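You operate a simulated robot arm through the tools that you are given. There is no shell and no other tool. Be economical: measure what you need, move in short steps, check, and stop when the job is done.

Carry out the task below with a simulated robot arm. There is one attempt and no reset: what you move stays moved.

## Task
Set the cam plate to the mark on the cam card and prove it with the test switch.
Fine: free the cam lever, lock it again before the try; run the switch on till its lamp lights, then park it. Where these are worked on the way, their far stop is far enough and under half their travel is too little: cam lever.
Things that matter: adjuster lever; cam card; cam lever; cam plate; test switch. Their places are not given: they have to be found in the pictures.

The check looks at the end state, three seconds after you hand in, the way a careful person would. Anything else that was tipped, shoved, dropped, spilled or broken makes it a failure.

## Robot
A 6-joint arm with a two-finger parallel gripper, fixed in place. Base frame: the origin is at the foot of the arm, x ahead of it, y to its left, z up. Readings come in mm, degrees, newtons and seconds.
With the tool pointing down near the work surface it reaches from about 260 to 680 mm from the base axis. Its first joint turns from -66.0 to 66.0 degrees. Payload 2.9 kg.
Tool frame: the origin (TCP) lies between the finger pads and is the grasp point; the fingertips stand 30 mm ahead of it; z points along the fingers, y is the line along which they close. The gripper opens to 110 mm. The fingers are 20 mm wide and 10 mm thick; the gripper's body (48 by 112 mm) begins 55 mm behind the TCP.
Orientation is that of the tool frame in the base frame, as [roll, pitch, yaw] about the fixed x, y, z axes, in that order (R = Rz(yaw) Ry(pitch) Rx(roll)). With the fingers straight down and closing along the base's y, the tool's x points along the base's -x, its y along +y and its z along -z.

## Interface
- The arm moves only by the tool move_arm. Its argument "commands" is a list of rows, each a list of 7 numbers: the closure in counts, from 0 (fully open) to 255 (shut), then the shift along the tool's x, y, z in mm, then the turn, a rotation vector about the tool's x, y, z in degrees. In form: [[jaw, tx, ty, tz, ax, ay, az], ...]. A call has 1 to 12 rows; each row shifts and turns the commanded pose from where the row before left it, along the tool's axes as they then stand. Each row takes 0.2 s and may step no farther than 50 mm and 8.6 degrees from the row before; otherwise, or with a gripper value out of range, the whole call is refused. A pose out of reach is approached as far as the arm can. The call stops where the force on the tool passes 40 N (or 10 N more than at its start, if that is more) or the arm is blocked; 0.2 s more then pass. The fingers move at their own pace (about 108 mm/s each) and stop on an object; they squeeze with about 44 N. The grip force told is the motor's: it shows also when the fingers shut on nothing. Time passes only in rows, and 0.2 s behind the last, so rows that do not move let the fingers close. The reply holds the time, the measured pose of the TCP, the force on the tool along the base axes, the opening and the grip force, in the units named above and with some noise, with the torque about the TCP (base axes, N m) and any sound that the robot's microphone picked up.
- Cameras (640 x 400 px; columns grow to the right, rows downward): "scene" is fixed at [64.1, 412.2, 1422.2]; the picture's right is [-0.90, -0.44, 0.00], its down [-0.17, 0.34, -0.93] and it looks along [0.41, -0.83, -0.38] (base axes); focal length 309 px, centre (320, 200). "wrist" rides on the gripper at [72, 17, -103] in the tool frame; the picture's right is [-0.23, 0.97, 0.00], its down [-0.76, -0.18, -0.62] and it looks along [-0.61, -0.14, 0.78] (tool axes); focal length 222 px, centre (320, 200).
- capture(camera): a new picture of that camera. No time passes.
- probe_pixels(camera, pixels): there is no depth. For up to 12 entries [column, row, z] of the newest picture of that camera ("zoom" is the newest enlarged one), the place [x, y] in the base frame at which the ray of that pixel passes the height z, good to about 2 mm, but the place of the scene camera against the robot may be out by one fixed shift of up to 25 mm in any direction. No time passes.
- enlarge(camera, box): a new picture of the part [left, top, right, bottom] of that camera's present view, enlarged. No time passes.
- close_job(): hands the job in; it is judged then, once.

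Go step by step. Measure first, check grasps and placings, and put right what went wrong. The budget is 80 turns and 46 pictures, counting those below and the enlarged ones. Unless the task says otherwise, let go and move clear before handing in, and close with one line.

The tools are called after "Request:" as a command line: name --pt "numbers of a row" for each row, then --argument value for the rest, lists and objects as JSON in quotes. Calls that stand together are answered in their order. move_arm: Moves the arm, as the interface text tells. Its arguments: {"type":"object","properties":{"commands":{"type":"array"}},"required":["commands"]} The other tools are called the same way: capture (camera) takes a picture; probe_pixels (camera, pixels) gives the place at which the rays of pixels pass given heights; enlarge (camera, box) takes an enlarged picture of a part of a camera's view; close_job () hands the job in.

At the start:

```text
clock: 0.0
tool_pos: [356.5, -16.5, 1285.4]
tool_rot: [179.9, -0.1, -180.0]
ft_force: [0.9, -0.5, -0.3]
wrist_torque: [-0.01, -0.01, 0.01]
grip_width: 110.0
finger_force: 0.1
```

scene: 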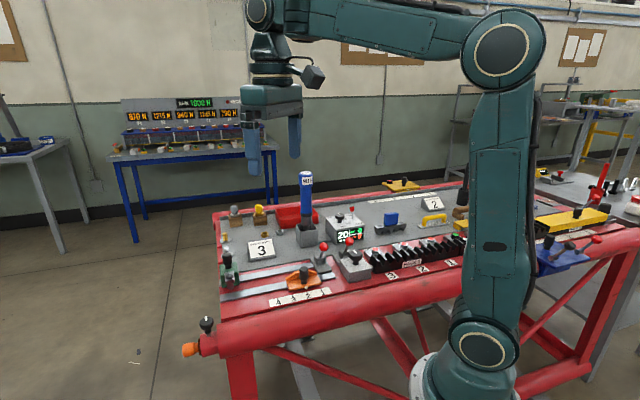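
wrist: 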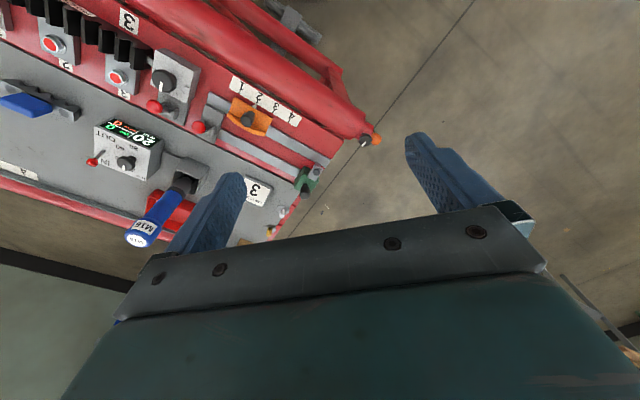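

The scene shows a red bench with a scale "4 3 2 1" and orange slider near (300,290), a card "3" at (262,250), and several levers. I'll enlarge to identify the parts.

Request:
enlarge --camera "scene" --box '[200, 170, 360, 320]'

Request:
enlarge --camera "scene" --box '[320, 170, 480, 290]'

Request:
enlarge --camera "scene" --box '[500, 150, 640, 290]'

Request:
enlarge --camera "wrist" --box '[0, 0, 400, 250]'

```text
2.67 times, centred on (280, 245) of scene
```

zoom: 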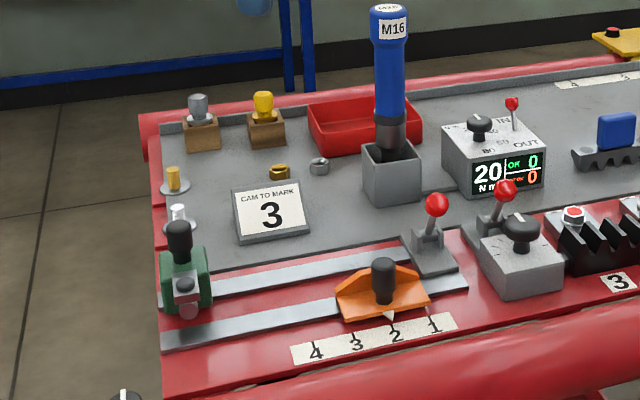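

```text
3.33 times, centred on (400, 230) of scene
```

zoom: 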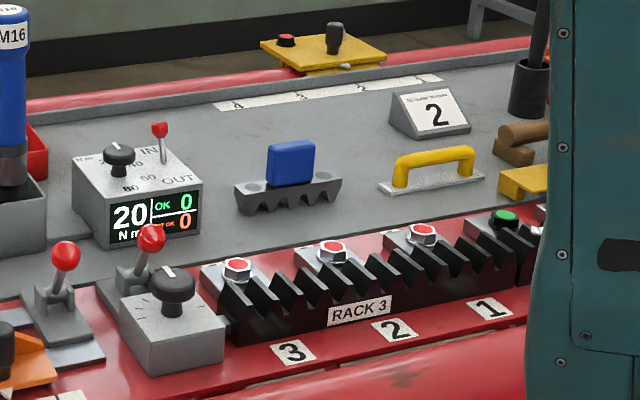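

```text
2.86 times, centred on (570, 220) of scene
```

zoom: 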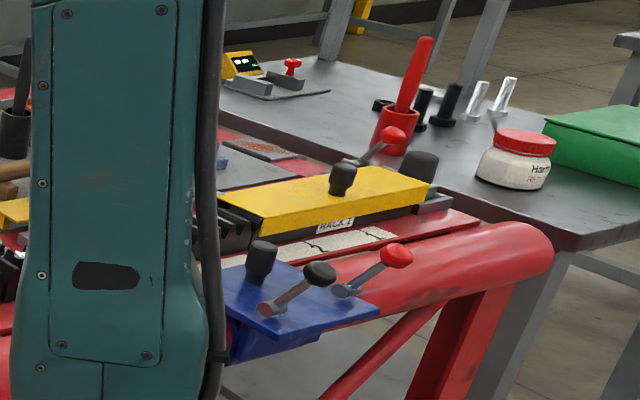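

```text
1.60 times, centred on (200, 125) of wrist
```

zoom: 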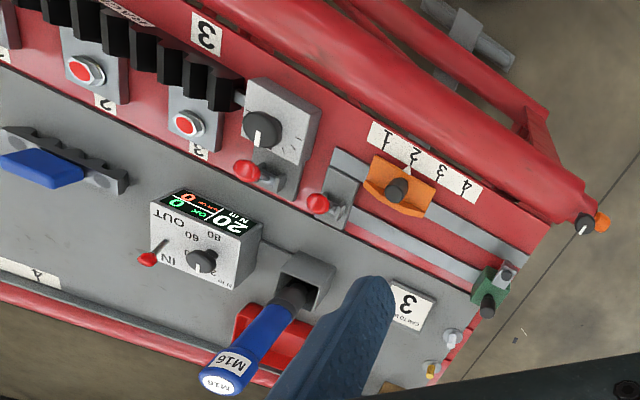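

The cam card asks for "3"; the orange plate's pointer (scene ~297,288) looks to be at about 2. I'll triangulate heights using both cameras and get the bench layout.

Request:
probe_pixels --camera "scene" --pixels '[[267, 250, 700], [267, 250, 800], [267, 250, 900], [296, 285, 700], [296, 285, 800], [296, 285, 900], [207, 323, 800], [207, 323, 900], [400, 183, 900], [400, 183, 800]]'

Request:
probe_pixels --camera "wrist" --pixels '[[256, 190, 700], [256, 190, 800], [256, 190, 900], [248, 118, 700], [248, 118, 800], [248, 118, 900], [365, 140, 800], [365, 140, 900]]'

```text
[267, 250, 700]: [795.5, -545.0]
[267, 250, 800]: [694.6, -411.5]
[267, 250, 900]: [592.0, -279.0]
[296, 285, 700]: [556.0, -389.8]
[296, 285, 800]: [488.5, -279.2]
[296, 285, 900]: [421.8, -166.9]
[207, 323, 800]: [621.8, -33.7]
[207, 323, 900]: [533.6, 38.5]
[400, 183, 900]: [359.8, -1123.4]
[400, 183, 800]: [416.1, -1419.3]
```

```text
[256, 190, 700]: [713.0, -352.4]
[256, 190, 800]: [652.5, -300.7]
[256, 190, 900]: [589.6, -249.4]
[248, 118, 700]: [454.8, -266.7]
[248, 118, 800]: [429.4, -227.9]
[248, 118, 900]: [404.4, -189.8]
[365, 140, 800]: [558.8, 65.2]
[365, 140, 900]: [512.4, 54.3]
```

Bench top is around z≈880–900, with the orange plate near (415,-185) and card near (590,-255). I'll move the wrist camera over that area for a closer look.

Request:
move_arm --pt "0 12 -27 27 0 0 0" --pt "0 12 -27 27 0 0 0" --pt "0 12 -27 27 0 0 0" --pt "0 12 -27 27 0 0 0" --pt "0 12 -27 27 0 0 0" --pt "0 0 0 0 0 0 0"

Request:
capture --camera "wrist"

```text
clock: 1.4
tool_pos: [295.4, -148.8, 1151.0]
tool_rot: [179.9, 0.0, -179.9]
ft_force: [0.3, -0.4, 0.3]
wrist_torque: [0.03, 0.01, 0.0]
grip_width: 110.1
finger_force: 0.1
```

```text
39 pictures are left
```

wrist: 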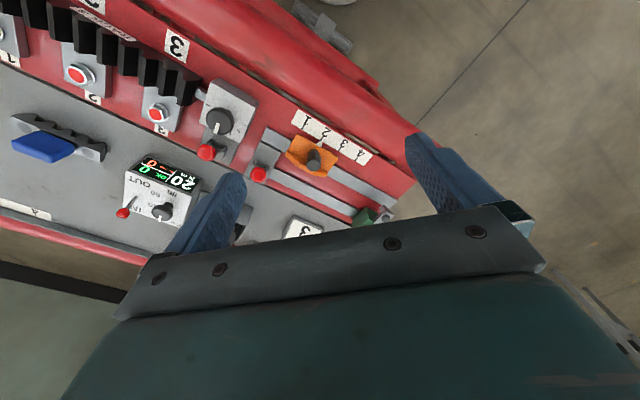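

The orange plate at (312,157), its red lever at (260,172), the scale at (330,135) are now visible. I'll enlarge and triangulate.

Request:
enlarge --camera "wrist" --box '[180, 70, 420, 240]'

Request:
probe_pixels --camera "wrist" --pixels '[[315, 158, 800], [315, 158, 850], [315, 158, 900], [260, 174, 850], [260, 174, 900], [365, 155, 850], [365, 155, 800], [385, 216, 850], [385, 216, 900], [305, 228, 850]]'

```text
2.35 times, centred on (300, 155) of wrist
```

zoom: 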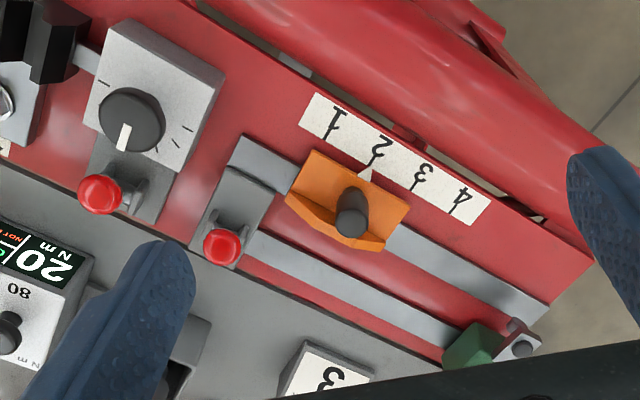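

```text
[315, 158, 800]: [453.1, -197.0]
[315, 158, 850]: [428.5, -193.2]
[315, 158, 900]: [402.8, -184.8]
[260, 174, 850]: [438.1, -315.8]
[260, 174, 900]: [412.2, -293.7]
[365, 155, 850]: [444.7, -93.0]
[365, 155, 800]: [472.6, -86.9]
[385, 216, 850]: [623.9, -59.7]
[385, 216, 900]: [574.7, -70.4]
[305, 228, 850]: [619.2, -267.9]
```

Pointer sits at "2"; target "3". Next I want to identify the green item at the rail end and the corner knob/orange lamp, so I'll move the wrist camera toward them.

Request:
move_arm --pt "0 -10 34 12 0 0 0" --pt "0 -10 34 12 0 0 0" --pt "0 -10 34 12 0 0 0" --pt "0 -10 34 12 0 0 0" --pt "0 0 0 0 0 0 0"

Request:
capture --camera "wrist"

Request:
enlarge --camera "scene" --box '[170, 240, 280, 370]'

```text
clock: 2.6
tool_pos: [336.2, -14.3, 1102.9]
tool_rot: [179.8, 0.0, 179.9]
ft_force: [0.5, 0.1, -0.3]
wrist_torque: [0.04, 0.0, -0.02]
grip_width: 110.0
finger_force: 0.0
```

```text
37 pictures are left
```

wrist: 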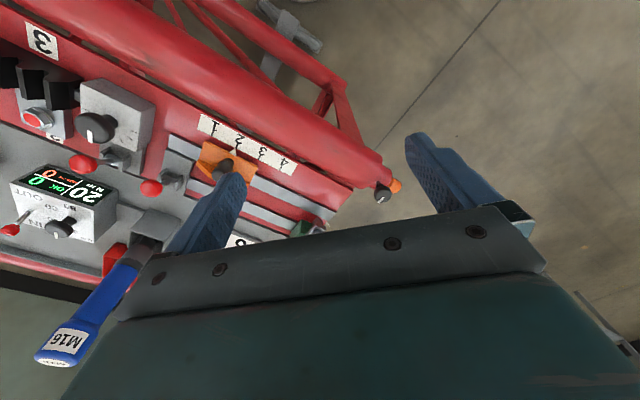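

```text
3.08 times, centred on (225, 305) of scene
```

zoom: 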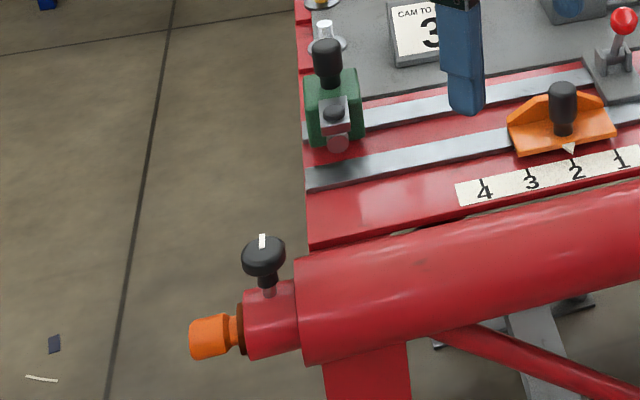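

The green carriage sits on the rear rail and has a black handle and a lens: that looks like the sliding test switch, parked at the rail's left end. I'll triangulate key points and zoom on the levers.

Request:
probe_pixels --camera "wrist" --pixels '[[151, 188, 800], [151, 188, 850], [151, 188, 900], [84, 163, 850], [84, 163, 900], [226, 165, 850], [226, 165, 900], [283, 163, 800], [283, 163, 850], [322, 222, 850], [322, 222, 900]]'

Request:
enlarge --camera "wrist" --box '[50, 60, 350, 250]'

Request:
enlarge --camera "scene" --box '[300, 220, 380, 290]'

```text
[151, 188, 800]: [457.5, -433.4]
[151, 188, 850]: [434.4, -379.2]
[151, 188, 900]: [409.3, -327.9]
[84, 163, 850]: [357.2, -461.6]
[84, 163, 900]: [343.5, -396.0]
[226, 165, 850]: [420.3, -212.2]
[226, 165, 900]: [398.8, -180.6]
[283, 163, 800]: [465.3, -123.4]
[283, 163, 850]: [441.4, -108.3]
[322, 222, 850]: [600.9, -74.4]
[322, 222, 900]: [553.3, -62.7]
```

```text
2.11 times, centred on (200, 155) of wrist
```

zoom: 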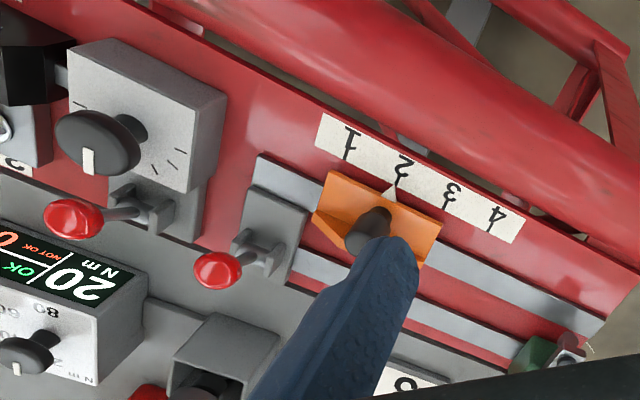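

```text
5.71 times, centred on (340, 255) of scene
```

zoom: 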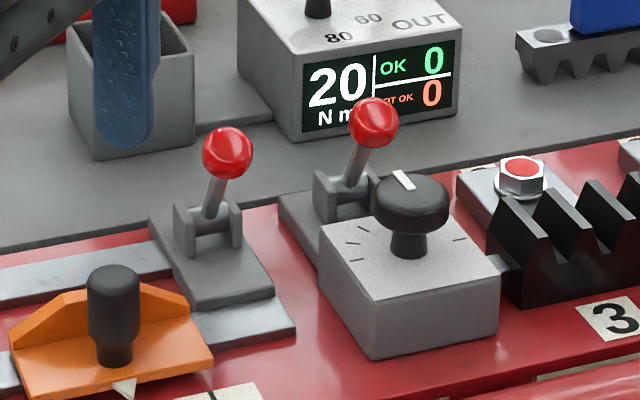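

From two views: cam lever ball ≈ (381,-268,958), cam knob top ≈ (405,-185,895), paper scale z≈850. I'll bring the camera around to look along the rails and see the lever from its side.

Request:
move_arm --pt "0 2 -42 0 0 0 0" --pt "0 2 -42 0 0 0 0" --pt "0 2 -42 0 0 0 0" --pt "0 2 -42 0 0 0 0" --pt "0 2 -42 0 0 0 0" --pt "0 2 -42 0 0 0 0" --pt "0 2 -42 0 0 0 0" --pt "0 0 0 0 0 0 -8.5" --pt "0 0 0 0 0 0 -8.5" --pt "0 0 0 0 0 0 -8.5" --pt "0 0 0 0 0 0 -8.5" --pt "0 0 0 0 0 0 0"

Request:
capture --camera "wrist"

```text
clock: 5.2
tool_pos: [322.8, -309.4, 1102.5]
tool_rot: [180.0, 0.1, -145.9]
ft_force: [-0.1, 0.0, -0.3]
wrist_torque: [0.04, -0.01, 0.03]
grip_width: 110.1
finger_force: 0.1
```

```text
33 pictures are left
```

wrist: 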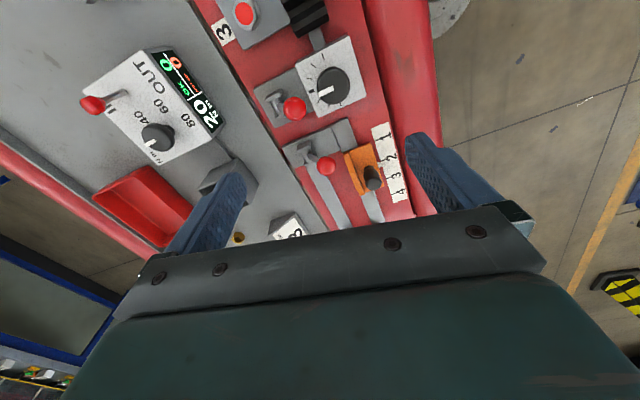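

Now the cam lever (ball at 327,166; clevis near 305,152) is seen leaning toward the front (scale side). I'll zoom and measure.

Request:
enlarge --camera "wrist" --box '[230, 40, 430, 240]'

Request:
probe_pixels --camera "wrist" --pixels '[[327, 166, 900], [327, 166, 930], [327, 166, 960], [305, 152, 850], [305, 152, 880], [295, 108, 930], [295, 108, 960], [374, 180, 880], [374, 180, 900], [385, 142, 850], [399, 191, 850]]'

```text
2.00 times, centred on (330, 140) of wrist
```

zoom: 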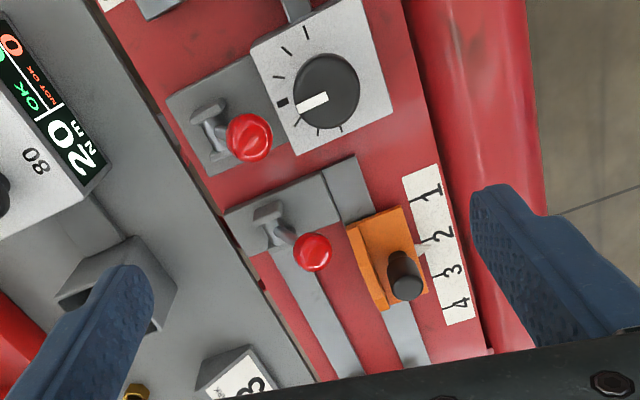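

```text
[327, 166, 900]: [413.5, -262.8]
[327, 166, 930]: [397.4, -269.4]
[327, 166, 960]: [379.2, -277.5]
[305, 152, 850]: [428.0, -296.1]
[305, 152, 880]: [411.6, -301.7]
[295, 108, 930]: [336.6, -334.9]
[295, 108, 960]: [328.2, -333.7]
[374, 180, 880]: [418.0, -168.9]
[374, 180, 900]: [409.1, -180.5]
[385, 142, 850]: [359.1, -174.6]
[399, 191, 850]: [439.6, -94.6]
```

Rail direction is ~45° in base (u≈(.71,.71), front v≈(-.71,.71)); ball ≈ (388,-275,948), pivot ≈ (417,-300,870), leaning ~26° frontward. Before pushing it backward I must locate the tall blue driver so that the gripper body clears it.

Request:
probe_pixels --camera "wrist" --pixels '[[228, 172, 890], [205, 190, 890], [250, 190, 890], [350, 86, 900], [350, 86, 880], [215, 115, 930], [165, 135, 930]]'

Request:
probe_pixels --camera "scene" --pixels '[[323.7, 246.6, 948], [306, 178, 1050], [306, 178, 1100], [306, 235, 890], [306, 235, 900], [228, 262, 900], [228, 262, 920], [296, 272, 900]]'

Request:
capture --camera "scene"

```text
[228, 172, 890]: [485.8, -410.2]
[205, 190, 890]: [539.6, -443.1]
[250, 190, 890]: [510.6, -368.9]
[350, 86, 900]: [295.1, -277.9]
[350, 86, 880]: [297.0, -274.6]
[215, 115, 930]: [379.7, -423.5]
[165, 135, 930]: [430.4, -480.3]
```

```text
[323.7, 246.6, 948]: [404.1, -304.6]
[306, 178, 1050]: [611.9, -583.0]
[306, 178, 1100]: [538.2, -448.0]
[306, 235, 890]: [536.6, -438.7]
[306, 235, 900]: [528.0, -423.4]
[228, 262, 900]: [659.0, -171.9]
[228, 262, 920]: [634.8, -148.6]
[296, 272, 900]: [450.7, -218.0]
```

```text
31 pictures are left
```

scene: 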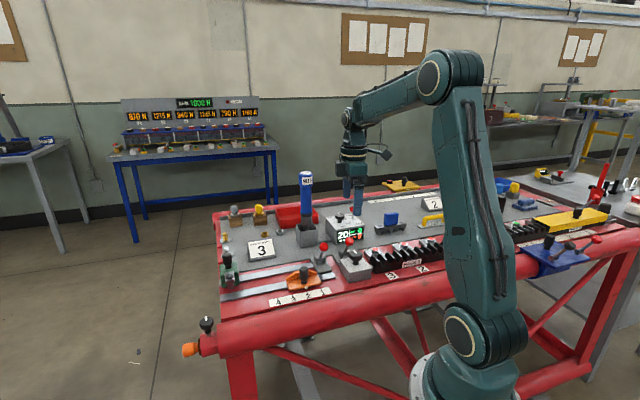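

Driver stands near (513,-398) with ~100 mm clearance from the lever's far position. I'll align the tool (closing along the lever's swing) and hover straddling above the ball with the jaws at ~50 mm.

Request:
move_arm --pt "139 0 0 0 0 0 -5.4" --pt "139 0 0 0 0 0 -5.4" --pt "139 -35 -11 0 0 0 0" --pt "139 -35 -11 0 0 0 0" --pt "139 0 0 35 0 0 0" --pt "139 0 0 35 0 0 0" --pt "139 0 0 25 0 0 0" --pt "139 0 0 0 0 0 0"

Request:
capture --camera "wrist"

Request:
enlarge --camera "scene" --box '[270, 180, 400, 300]'

```text
clock: 7.0
tool_pos: [384.6, -273.6, 1005.6]
tool_rot: [-180.0, 0.1, -135.2]
ft_force: [0.0, 0.1, 0.1]
wrist_torque: [-0.05, -0.02, -0.03]
grip_width: 50.0
finger_force: 0.0
```

```text
30 pictures are left
```

wrist: 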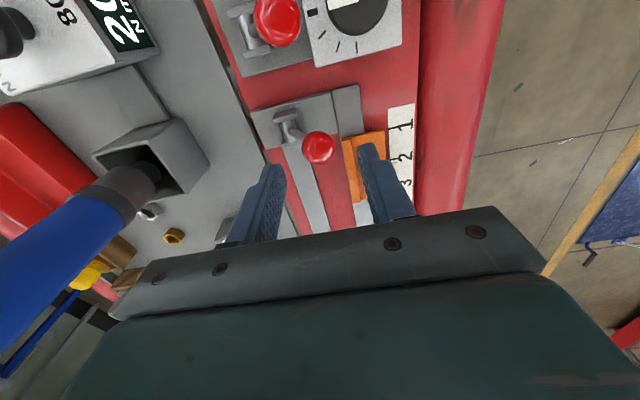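

```text
3.33 times, centred on (335, 240) of scene
```

zoom: 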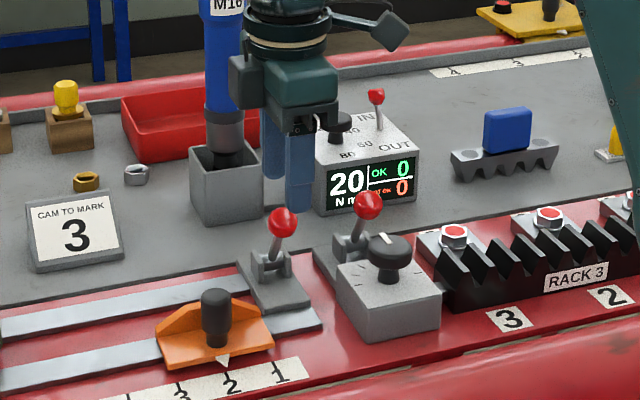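

The ball shows at (317,148) in the wrist view; I'll refine its position from this close view.

Request:
probe_pixels --camera "wrist" --pixels '[[317, 148, 960], [317, 148, 948], [317, 148, 930], [317, 148, 910], [290, 132, 870], [290, 132, 890], [282, 118, 870], [145, 165, 890]]'

```text
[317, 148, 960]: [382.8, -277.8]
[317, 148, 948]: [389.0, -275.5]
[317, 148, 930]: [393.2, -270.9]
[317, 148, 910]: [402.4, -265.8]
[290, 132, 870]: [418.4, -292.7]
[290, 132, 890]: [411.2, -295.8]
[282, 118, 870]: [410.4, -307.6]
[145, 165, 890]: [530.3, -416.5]
```

Ball confirmed at ~(388,-275,948), centred between the fingers. I'll descend 46 mm to straddle it.

Request:
move_arm --pt "139 -2 0 23 0 0 0" --pt "139 -1 0 23 0 0 0" --pt "139 0 0 0 0 0 0"

Request:
enlarge --camera "scene" --box '[270, 180, 400, 300]'

```text
clock: 7.8
tool_pos: [388.7, -272.6, 959.8]
tool_rot: [-180.0, 0.1, -135.3]
ft_force: [-0.1, 0.5, -0.6]
wrist_torque: [0.01, -0.02, 0.02]
grip_width: 50.0
finger_force: 0.0
```

```text
3.33 times, centred on (335, 240) of scene
```

zoom: 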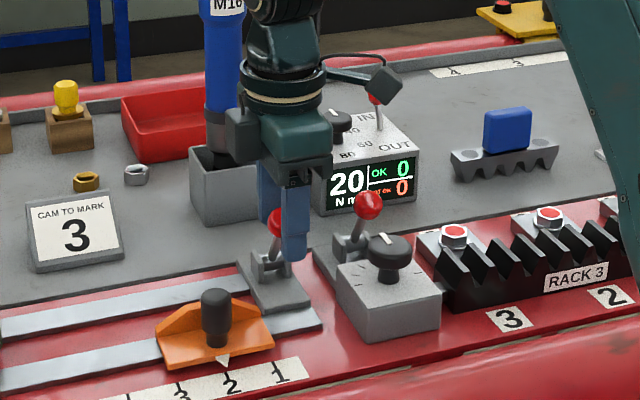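

The fingers straddle the ball. I'll push it backward (−tool y) in small steps.

Request:
move_arm --pt "139 0 -10 0 0 0 0" --pt "139 0 -10 0 0 0 0" --pt "139 0 -10 0 0 0 0" --pt "139 0 -10 0 0 0 0" --pt "139 0 -10 0 0 0 0" --pt "139 0 -8 0 0 0 0"

Request:
enlarge --camera "scene" --box '[270, 180, 400, 300]'

```text
clock: 9.2
tool_pos: [430.0, -314.8, 961.6]
tool_rot: [-179.9, 0.0, -135.1]
ft_force: [0.1, -0.1, 0.4]
wrist_torque: [-0.01, -0.03, 0.02]
grip_width: 50.2
finger_force: 0.0
```

```text
3.33 times, centred on (335, 240) of scene
```

zoom: 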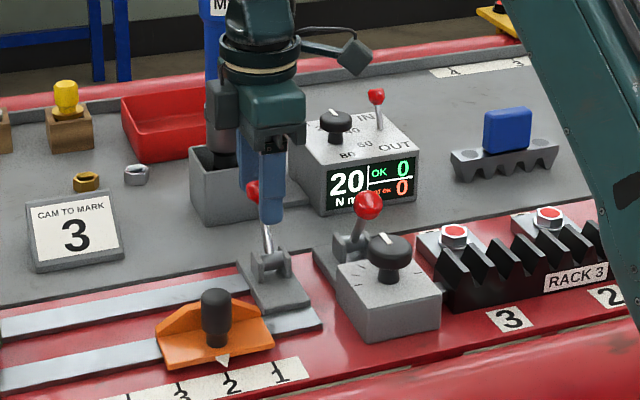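

The lever has followed and now leans back. I'll continue toward its far stop.

Request:
move_arm --pt "139 0 -7 0 0 0 0" --pt "139 0 -7 0 0 0 0" --pt "139 0 -6 0 0 0 0" --pt "139 0 -5 0 0 0 0" --pt "139 0 -5 0 0 0 0"

Request:
enlarge --camera "scene" --box '[270, 180, 400, 300]'

```text
clock: 10.4
tool_pos: [448.3, -331.3, 961.4]
tool_rot: [179.1, -0.1, -135.1]
ft_force: [-22.2, 27.6, 13.6]
wrist_torque: [1.23, 0.88, -0.26]
grip_width: 67.9
finger_force: 17.3
```

```text
3.33 times, centred on (335, 240) of scene
```

zoom: 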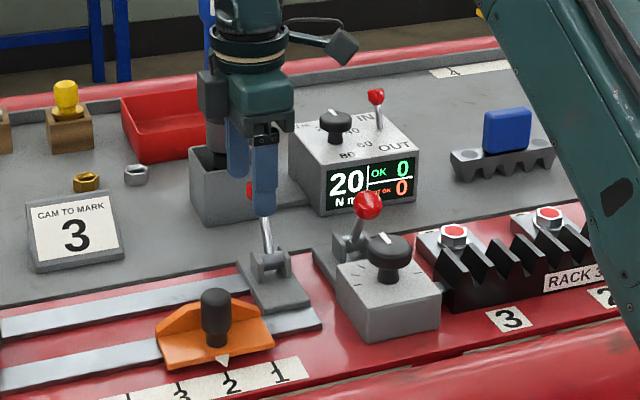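

Force spiked at the far stop (lever clearly leaning back). I'll back off and lift clear, then check the lever stays.

Request:
move_arm --pt "139 0 8 0 0 0 0" --pt "139 0 6 0 0 0 0" --pt "139 0 0 -25 0 0 0" --pt "139 0 0 -30 0 0 0" --pt "139 -10 30 -25 0 0 0" --pt "139 -10 40 0 0 0 0" --pt "139 0 0 0 0 0 0"

Request:
capture --camera "wrist"

Request:
enlarge --camera "scene" --box '[200, 190, 360, 320]'

```text
clock: 12.0
tool_pos: [406.1, -260.7, 1041.7]
tool_rot: [-180.0, 0.0, -135.1]
ft_force: [0.1, -0.4, -0.4]
wrist_torque: [-0.04, -0.03, 0.0]
grip_width: 50.2
finger_force: 0.0
```

```text
25 pictures are left
```

wrist: 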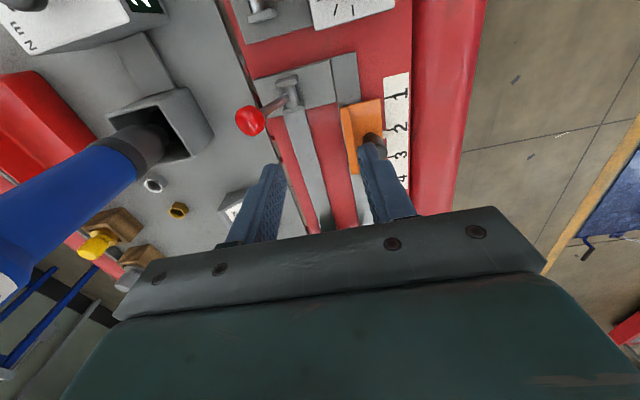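

```text
3.08 times, centred on (280, 255) of scene
```

zoom: 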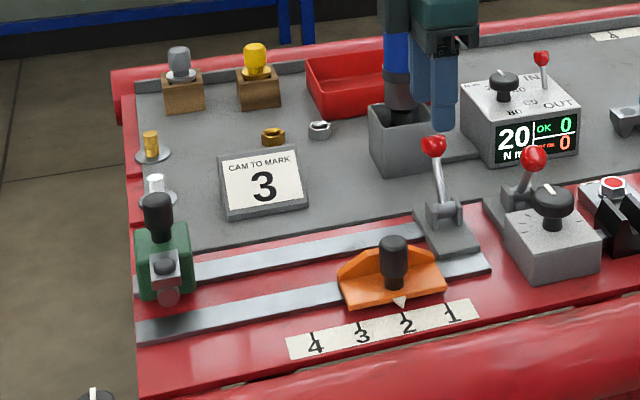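

The lever stays at its back stop. Next I'll zoom on the cam plate to measure knob, pointer and ticks.

Request:
enlarge --camera "wrist" --box '[310, 60, 430, 200]'

Request:
probe_pixels --camera "wrist" --pixels '[[373, 140, 850], [373, 140, 880], [373, 140, 900], [373, 140, 910], [397, 93, 850], [400, 126, 850], [402, 155, 850], [404, 178, 850]]'

```text
2.86 times, centred on (370, 130) of wrist
```

zoom: 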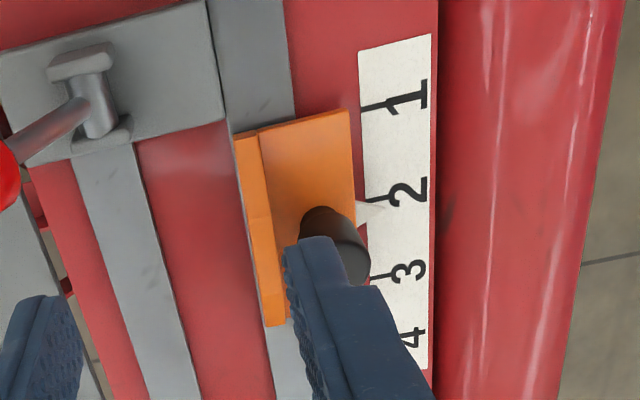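

```text
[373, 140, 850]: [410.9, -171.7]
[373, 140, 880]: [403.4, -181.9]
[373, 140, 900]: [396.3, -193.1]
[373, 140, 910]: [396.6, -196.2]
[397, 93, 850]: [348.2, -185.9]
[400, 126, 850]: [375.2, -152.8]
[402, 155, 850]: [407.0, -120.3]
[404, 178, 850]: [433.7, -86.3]
```

The pointer tip is at zoom (383,205), just near tick 2 (368,201). I'll measure ticks and pointer exactly.

Request:
probe_pixels --camera "zoom" --pixels '[[365, 110, 850], [422, 95, 850], [370, 201, 850], [425, 186, 850], [375, 277, 850], [427, 264, 850], [402, 346, 850], [383, 205, 850], [383, 205, 858], [322, 215, 860], [348, 265, 890], [348, 265, 900]]'

```text
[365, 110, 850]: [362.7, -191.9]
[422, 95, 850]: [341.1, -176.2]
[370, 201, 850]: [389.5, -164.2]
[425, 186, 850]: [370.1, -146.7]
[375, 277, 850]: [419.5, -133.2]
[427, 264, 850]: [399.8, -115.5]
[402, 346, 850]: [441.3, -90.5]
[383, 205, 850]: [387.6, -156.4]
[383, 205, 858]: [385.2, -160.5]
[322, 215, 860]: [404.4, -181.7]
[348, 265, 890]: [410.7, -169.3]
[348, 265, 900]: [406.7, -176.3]
```

Knob axis is at about (404.5,-181) with top z≈905; tick spacing ≈41 mm. I'll move above the knob and descend so fingertips reach z≈880.

Request:
move_arm --pt "139 -28 29 0 0 0 0" --pt "139 -27 28 0 0 0 0" --pt "139 0 0 40 0 0 0" --pt "139 0 0 40 0 0 0" --pt "139 0 0 30 0 0 0" --pt "139 0 0 20 0 0 0" --pt "139 0 0 0 0 0 0"

Request:
enlarge --camera "scene" --box '[250, 220, 350, 310]'

```text
clock: 13.4
tool_pos: [410.2, -184.5, 927.1]
tool_rot: [-179.3, 0.3, -135.2]
ft_force: [-1.0, 2.4, 6.1]
wrist_torque: [-0.08, -0.05, -0.03]
grip_width: 48.9
finger_force: 0.1
stopped in row 6: the force on the tool passed its limit at 72 N (the readings are from after the stop); the commanded pose is now the measured one
```

```text
4.44 times, centred on (300, 265) of scene
```

zoom: 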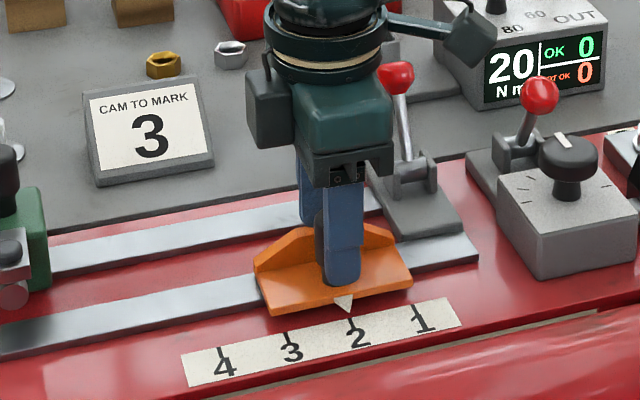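

Contact at fingertip z≈897 — higher than expected, likely the cam's rear wall or the plate. I'll lift a little and look from the wrist.

Request:
move_arm --pt "139 0 0 -8 0 0 0" --pt "139 0 0 0 0 0 0"

Request:
capture --camera "wrist"

```text
clock: 14.0
tool_pos: [409.3, -186.1, 934.5]
tool_rot: [-179.2, 0.4, -135.2]
ft_force: [0.3, -0.5, 0.2]
wrist_torque: [0.02, -0.01, -0.01]
grip_width: 50.2
finger_force: 0.0
```

```text
21 pictures are left
```

wrist: 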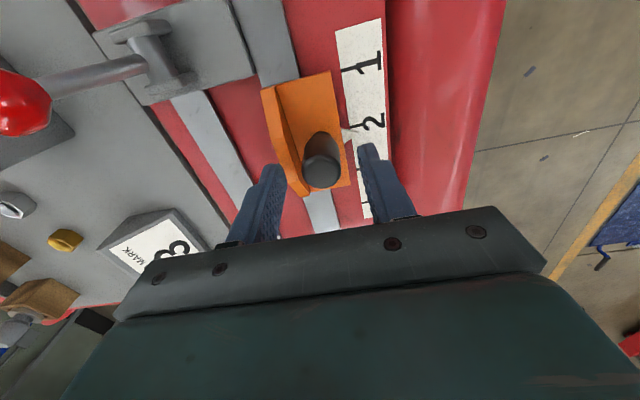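

Now the knob top is at (322,173), with the back finger over the cam's rear wall. I'll re-measure knob, pointer and wall.

Request:
probe_pixels --camera "wrist" --pixels '[[322, 173, 900], [322, 173, 915], [322, 173, 925], [320, 140, 860], [320, 140, 870], [320, 140, 880], [283, 120, 880], [283, 120, 895], [350, 134, 850], [350, 134, 860], [350, 134, 870], [290, 150, 890]]'

```text
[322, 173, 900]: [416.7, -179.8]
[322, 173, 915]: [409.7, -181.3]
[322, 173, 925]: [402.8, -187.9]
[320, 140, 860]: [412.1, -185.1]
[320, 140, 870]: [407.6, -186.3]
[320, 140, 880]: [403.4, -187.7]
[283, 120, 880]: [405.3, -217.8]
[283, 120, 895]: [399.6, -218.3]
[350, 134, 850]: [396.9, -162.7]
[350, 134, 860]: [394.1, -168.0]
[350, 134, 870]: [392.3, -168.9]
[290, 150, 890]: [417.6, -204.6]
```

The rear finger was landing on the cam wall (~z 897). Better to grip along the rail: lift, turn the tool 90° so that fingers close along u.

Request:
move_arm --pt "139 0 0 -35 0 0 0" --pt "139 0 0 0 0 0 8.2" --pt "139 0 0 0 0 0 8.2" --pt "139 0 0 0 0 0 8.2" --pt "139 0 0 0 0 0 8.2" --pt "139 0 0 0 0 0 8.2" --pt "139 0 0 0 0 0 8.2" --pt "139 0 0 0 0 0 8.2" --pt "139 0 0 0 0 0 8.2" --pt "139 0 0 0 0 0 8.2" --pt "139 0 0 0 0 0 8.2" --pt "139 0 0 0 0 0 8"

Request:
capture --camera "wrist"

```text
clock: 16.6
tool_pos: [408.8, -184.1, 969.8]
tool_rot: [179.7, 0.8, 134.7]
ft_force: [-0.4, -0.1, -0.9]
wrist_torque: [0.0, 0.0, 0.0]
grip_width: 50.1
finger_force: 0.1
```

```text
20 pictures are left
```

wrist: 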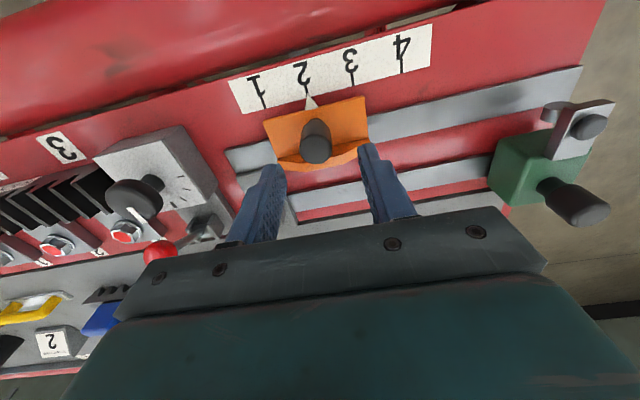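

Excellent view: pointer at tick 2, knob top at (316,145), and the green test switch right at (540,170). I'll measure from here.

Request:
probe_pixels --camera "wrist" --pixels '[[316, 148, 900], [316, 148, 910], [316, 148, 915], [309, 100, 850], [309, 100, 860], [307, 88, 850], [353, 83, 850], [402, 72, 850], [262, 103, 850], [585, 208, 900], [585, 208, 920], [320, 162, 897]]'

```text
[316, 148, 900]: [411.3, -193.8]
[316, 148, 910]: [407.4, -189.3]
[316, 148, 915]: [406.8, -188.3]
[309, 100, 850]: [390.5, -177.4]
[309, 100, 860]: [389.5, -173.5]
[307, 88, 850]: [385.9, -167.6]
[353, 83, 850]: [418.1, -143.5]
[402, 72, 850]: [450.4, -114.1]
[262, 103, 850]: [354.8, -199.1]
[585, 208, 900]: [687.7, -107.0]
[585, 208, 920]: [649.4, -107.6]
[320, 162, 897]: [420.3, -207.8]
```

Combining views, the paper plane is z≈872 and knob top ≈920 at (405.5,-185); tick spacing ≈38.5 mm. I'll descend so tips reach ~z 891 and close on the knob.

Request:
move_arm --pt "139 2 -3 15 0 0 0" --pt "139 0 0 15 0 0 0" --pt "139 0 0 12 0 0 0" --pt "139 0 0 6 0 0 0" --pt "139 0 0 0 0 0 0" --pt "205 0 0 0 0 0 0" --pt "240 0 0 0 0 0 0" --pt "240 0 0 0 0 0 0"

Request:
capture --camera "wrist"

```text
clock: 18.4
tool_pos: [407.9, -185.2, 921.7]
tool_rot: [179.7, 0.8, 134.8]
ft_force: [1.9, 1.1, -3.2]
wrist_torque: [-0.59, 0.11, -0.05]
grip_width: 24.3
finger_force: 44.5
```

```text
19 pictures are left
```

wrist: 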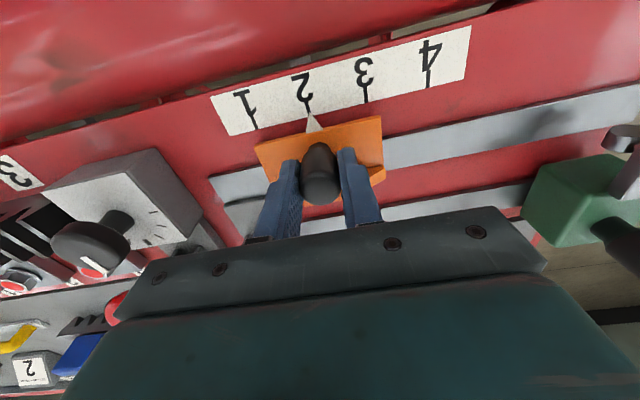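

Knob gripped (24 mm wide). I'll slide it ~20 mm toward 3 first.

Request:
move_arm --pt "240 0 5 0 0 0 0" --pt "240 0 5 0 0 0 0" --pt "240 0 5 0 0 0 0" --pt "240 0 5 0 0 0 0" --pt "240 0 0 0 0 0 0"

```text
clock: 19.6
tool_pos: [421.1, -170.8, 920.7]
tool_rot: [179.7, 0.7, 134.8]
ft_force: [1.3, -4.3, -11.9]
wrist_torque: [-0.6, 0.23, -0.1]
grip_width: 24.4
finger_force: 45.2
```

Moved 19.6 mm with low force, so the cam is free. I'll continue ~17 mm and look.

Request:
move_arm --pt "240 0 5 0 0 0 0" --pt "240 0 5 0 0 0 0" --pt "240 0 5 0 0 0 0" --pt "240 0 3 0 0 0 0" --pt "240 0 0 0 0 0 0"

Request:
enlarge --camera "wrist" --box '[220, 20, 460, 200]'

Request:
enlarge --camera "scene" --box '[255, 260, 345, 320]'

```text
clock: 20.8
tool_pos: [433.5, -159.2, 922.4]
tool_rot: [179.7, 0.7, 134.7]
ft_force: [1.2, -4.9, -19.3]
wrist_torque: [-0.87, -0.12, -0.05]
grip_width: 24.7
finger_force: 45.1
```

```text
2.22 times, centred on (340, 110) of wrist
```

zoom: 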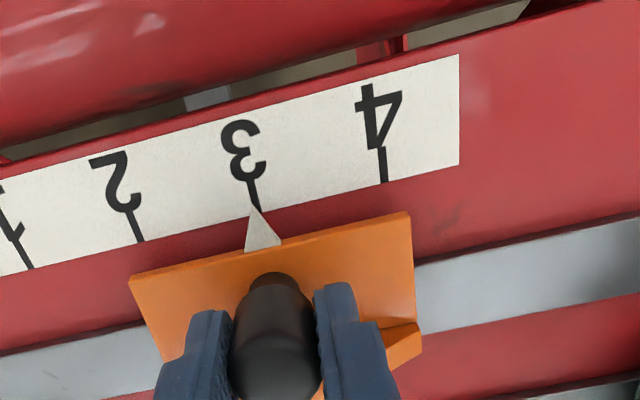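

```text
6.67 times, centred on (300, 290) of scene
```

zoom: 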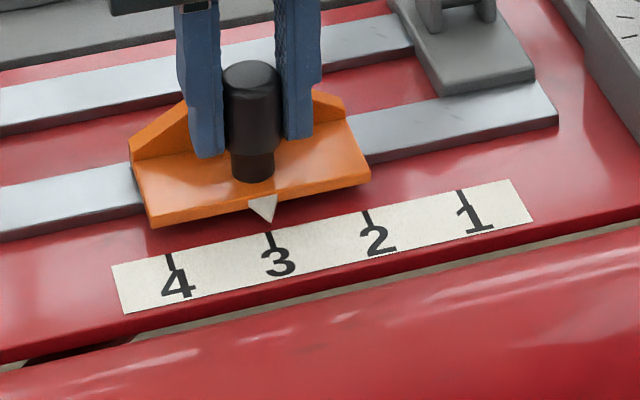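

The pointer is ~1.5 mm short of tick 3 in both views (wrist zoom 254,205 vs tick 259,207). I'll nudge 1.5 mm further and relieve the vertical load.

Request:
move_arm --pt "240 0 1.6 1 0 0 0" --pt "240 0 0 0 0 0 0"

Request:
enlarge --camera "wrist" --box '[280, 60, 350, 130]'

```text
clock: 21.4
tool_pos: [435.1, -158.1, 922.2]
tool_rot: [179.6, 0.7, 134.8]
ft_force: [-0.9, -2.1, -12.2]
wrist_torque: [-0.5, 0.36, -0.1]
grip_width: 24.7
finger_force: 44.9
```

```text
5.71 times, centred on (315, 95) of wrist
```

zoom: 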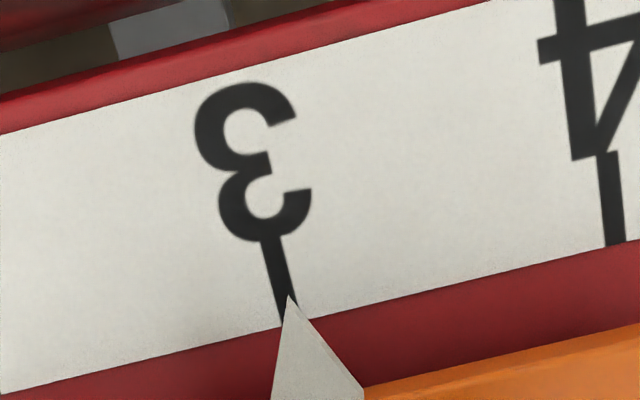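

Pointer tip is on tick 3. I'll open the jaws, lift clear, and recheck.

Request:
move_arm --pt "139 0 0 0 0 0 0" --pt "139 0 0 0 0 0 0" --pt "139 0 0 -25 0 0 0" --pt "139 0 0 -25 0 0 0" --pt "139 0 0 0 0 0 0"

Request:
capture --camera "wrist"

```text
clock: 22.6
tool_pos: [430.9, -157.7, 969.8]
tool_rot: [179.7, 0.7, 134.9]
ft_force: [-0.4, -0.1, 0.2]
wrist_torque: [0.01, 0.0, -0.02]
grip_width: 50.1
finger_force: 0.0
```

```text
15 pictures are left
```

wrist: 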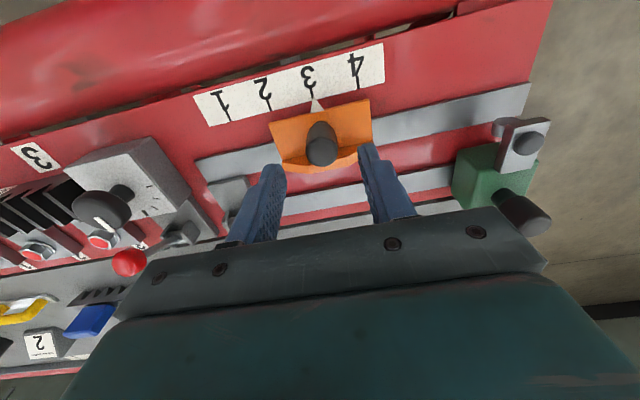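

The cam stays on 3. Now I'll measure the lever ball (129,263) and the switch handle (535,222) from this view.

Request:
probe_pixels --camera "wrist" --pixels '[[129, 263, 940], [129, 263, 950], [129, 263, 960], [537, 222, 900], [537, 222, 920], [537, 222, 940], [520, 200, 900], [500, 170, 880], [480, 150, 880], [527, 143, 900], [527, 143, 920]]'

Request:
enlarge --camera "wrist" --box '[400, 80, 600, 250]'

```text
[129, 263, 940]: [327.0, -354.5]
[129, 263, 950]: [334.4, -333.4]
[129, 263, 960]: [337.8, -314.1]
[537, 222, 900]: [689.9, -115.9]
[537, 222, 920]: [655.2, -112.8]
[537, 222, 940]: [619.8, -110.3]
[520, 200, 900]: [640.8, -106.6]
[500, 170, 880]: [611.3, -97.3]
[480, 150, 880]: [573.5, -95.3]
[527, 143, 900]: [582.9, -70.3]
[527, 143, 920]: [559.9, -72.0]
```

```text
2.35 times, centred on (500, 165) of wrist
```

zoom: 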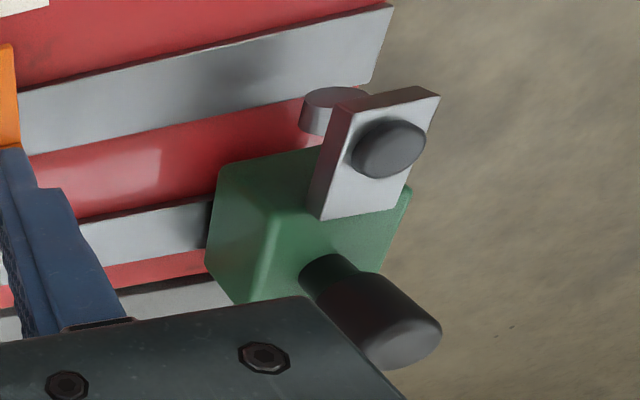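

That red ball is the neighbouring (adjuster) lever; the cam lever's ball by ray from the earlier view is ≈(434,-318,946). I'll lift, close the jaws, and go behind it at hover height.

Request:
move_arm --pt "255 0 0 -35 0 0 0" --pt "255 0 0 -35 0 0 0" --pt "255 -29.6 -22.2 0 0 0 0" --pt "255 -29.6 -22.2 0 0 0 0" --pt "255 -29.6 -22.2 0 0 0 0" --pt "255 -29.6 -22.2 0 0 0 0" --pt "255 -29.6 -22.2 0 0 0 0" --pt "255 0 0 0 0 0 0"

Request:
capture --camera "wrist"

Request:
enlarge --camera "scene" --box '[270, 170, 400, 290]'

```text
clock: 24.4
tool_pos: [459.3, -340.0, 1041.5]
tool_rot: [179.7, 0.8, 134.9]
ft_force: [0.0, 0.5, -0.9]
wrist_torque: [-0.01, -0.01, -0.03]
grip_width: 0.1
finger_force: 37.8
```

```text
13 pictures are left
```

wrist: 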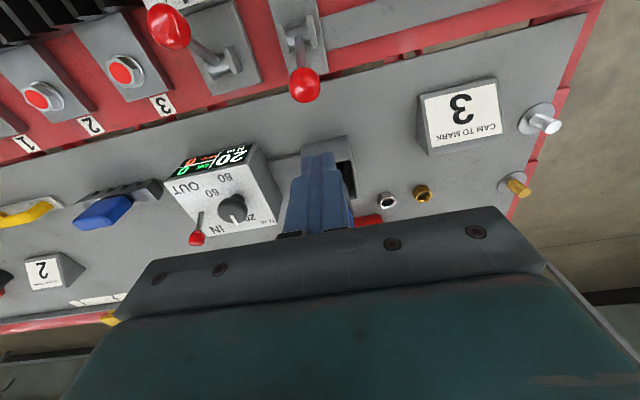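

```text
3.33 times, centred on (335, 230) of scene
```

zoom: 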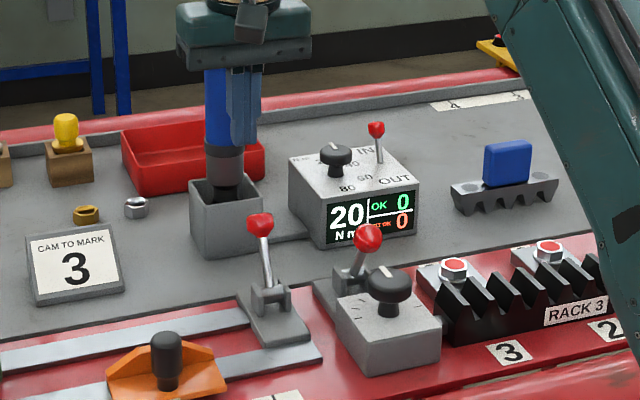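

Ball now at (304,84). Verify its position before descending behind it.

Request:
probe_pixels --camera "wrist" --pixels '[[304, 84, 940], [304, 84, 950], [304, 84, 960], [330, 150, 920], [225, 190, 960], [200, 238, 980]]'

```text
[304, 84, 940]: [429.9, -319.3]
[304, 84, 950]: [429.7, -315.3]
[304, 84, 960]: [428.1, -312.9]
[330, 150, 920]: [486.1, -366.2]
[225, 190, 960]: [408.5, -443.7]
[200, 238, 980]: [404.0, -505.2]
```

Ball is 37 mm in front of the fingers and 4 mm to −y. I'll descend to z≈962 and then pull forward in steps.

Request:
move_arm --pt "255 0 -4 27 0 0 0" --pt "255 0 0 27 0 0 0" --pt "255 0 0 26 0 0 0" --pt "255 10 0 0 0 0 0" --pt "255 10 0 0 0 0 0" --pt "255 10 0 0 0 0 0" --pt "255 10 0 0 0 0 0" --pt "255 10 0 0 0 0 0" --pt "255 10 0 0 0 0 0" --pt "255 10 0 0 0 0 0"

Request:
enlarge --camera "scene" --box '[250, 170, 400, 300]'

```text
clock: 26.6
tool_pos: [406.4, -292.0, 961.0]
tool_rot: [179.8, 0.8, 134.8]
ft_force: [1.4, -0.6, -0.2]
wrist_torque: [-0.01, 0.0, 0.03]
grip_width: 0.0
finger_force: 37.5
```

```text
3.08 times, centred on (325, 235) of scene
```

zoom: 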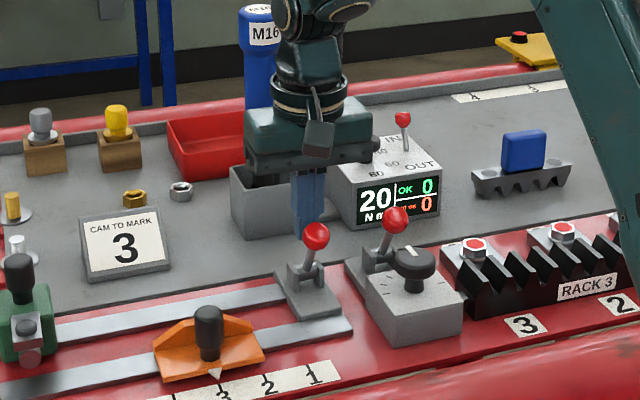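

The lever leans forward again, near its original spot. I'll press on gently until the stop is felt.

Request:
move_arm --pt "255 4 0 0 0 0 0" --pt "255 4 0 0 0 0 0" --pt "255 4 0 0 0 0 0" --pt "255 4 0 0 0 0 0" --pt "255 4 0 0 0 0 0"

```text
clock: 27.4
tool_pos: [404.4, -289.5, 963.6]
tool_rot: [179.5, 2.4, 134.6]
ft_force: [6.2, -7.0, -1.5]
wrist_torque: [-0.07, -0.09, -0.02]
grip_width: 0.0
finger_force: 37.5
stopped in row 4: the force on the tool passed its limit at 44 N (the readings are from after the stop); the commanded pose is now the measured one
```

The lever hit its front stop (44 N), so it's locked again. I'll back off, lift, correct the small tilt, and travel above the switch.

Request:
move_arm --pt "255 -10 0 0 0 0 0" --pt "255 -4 0 -25 0 2.4 0" --pt "255 0 0 -30 0 0 0" --pt "255 0 0 -25 0 0 0" --pt "139 8 40 0 0 0 0" --pt "139 8 40 0 0 0 0" --pt "139 8 40 0 0 0 0" --pt "139 8 40 0 0 0 0" --pt "139 8 40 0 0 0 0" --pt "139 0 0 0 0 0 0"

Request:
capture --camera "wrist"

```text
clock: 29.6
tool_pos: [526.4, -127.5, 1048.4]
tool_rot: [179.5, -0.4, 134.6]
ft_force: [0.0, 0.2, -0.1]
wrist_torque: [-0.02, 0.01, -0.02]
grip_width: 50.2
finger_force: 0.0
```

```text
10 pictures are left
```

wrist: 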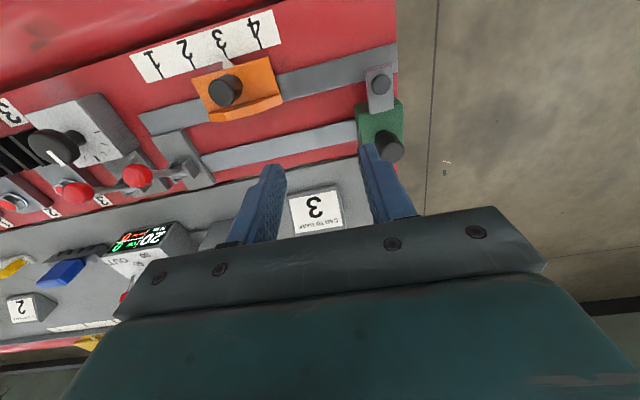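

Cam still on 3; switch handle top at (391,148). I'll triangulate it.

Request:
probe_pixels --camera "wrist" --pixels '[[391, 148, 920], [391, 148, 940], [391, 148, 960], [391, 148, 980], [376, 130, 900], [376, 130, 920], [378, 82, 920], [378, 82, 940], [224, 90, 915], [362, 130, 900]]'

```text
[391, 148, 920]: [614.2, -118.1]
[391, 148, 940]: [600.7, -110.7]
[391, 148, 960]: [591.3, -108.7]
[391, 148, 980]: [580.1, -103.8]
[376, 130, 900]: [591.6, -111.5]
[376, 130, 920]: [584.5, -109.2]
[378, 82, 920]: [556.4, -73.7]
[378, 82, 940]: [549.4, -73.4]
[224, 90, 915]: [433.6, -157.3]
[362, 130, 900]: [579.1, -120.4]
```

Handle axis ≈ (593,-109), top z≈955; lens/arm at (557,-73,922). I'll go above the handle, descend to TCP z≈938 and grip.

Request:
move_arm --pt "139 -17 30 0 0 0 0" --pt "139 -17 30 0 0 0 0" --pt "139 0 0 0 0 0 0" --pt "139 0 0 35 0 0 0" --pt "139 0 0 35 0 0 0" --pt "139 0 0 25 0 0 0" --pt "139 0 0 13 0 0 0" --pt "139 0 0 0 0 0 0"

Request:
capture --camera "wrist"

```text
clock: 31.4
tool_pos: [593.7, -109.6, 944.1]
tool_rot: [179.2, 0.1, 134.8]
ft_force: [-0.9, -0.3, 2.9]
wrist_torque: [0.06, -0.02, 0.05]
grip_width: 49.6
finger_force: 0.0
stopped in row 8: the force on the tool passed its limit at 42 N (the readings are from after the stop); the commanded pose is now the measured one
```

```text
9 pictures are left
```

wrist: 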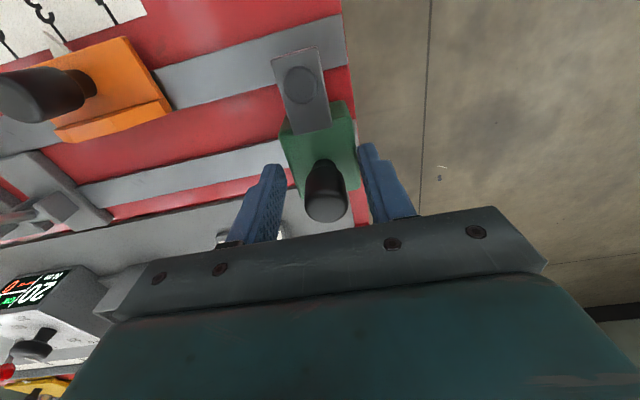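

The fingertips just touched the green body's top (z≈914) with the handle centred. I'll raise 4 mm and grip.

Request:
move_arm --pt "139 0 0 -4 0 0 0" --pt "200 0 0 0 0 0 0" --pt "240 0 0 0 0 0 0" --pt "240 0 0 0 0 0 0"

```text
clock: 32.4
tool_pos: [594.3, -108.8, 946.2]
tool_rot: [179.2, 0.1, 134.8]
ft_force: [0.9, 2.1, -3.1]
wrist_torque: [-0.29, -0.2, 0.04]
grip_width: 24.6
finger_force: 44.4
```

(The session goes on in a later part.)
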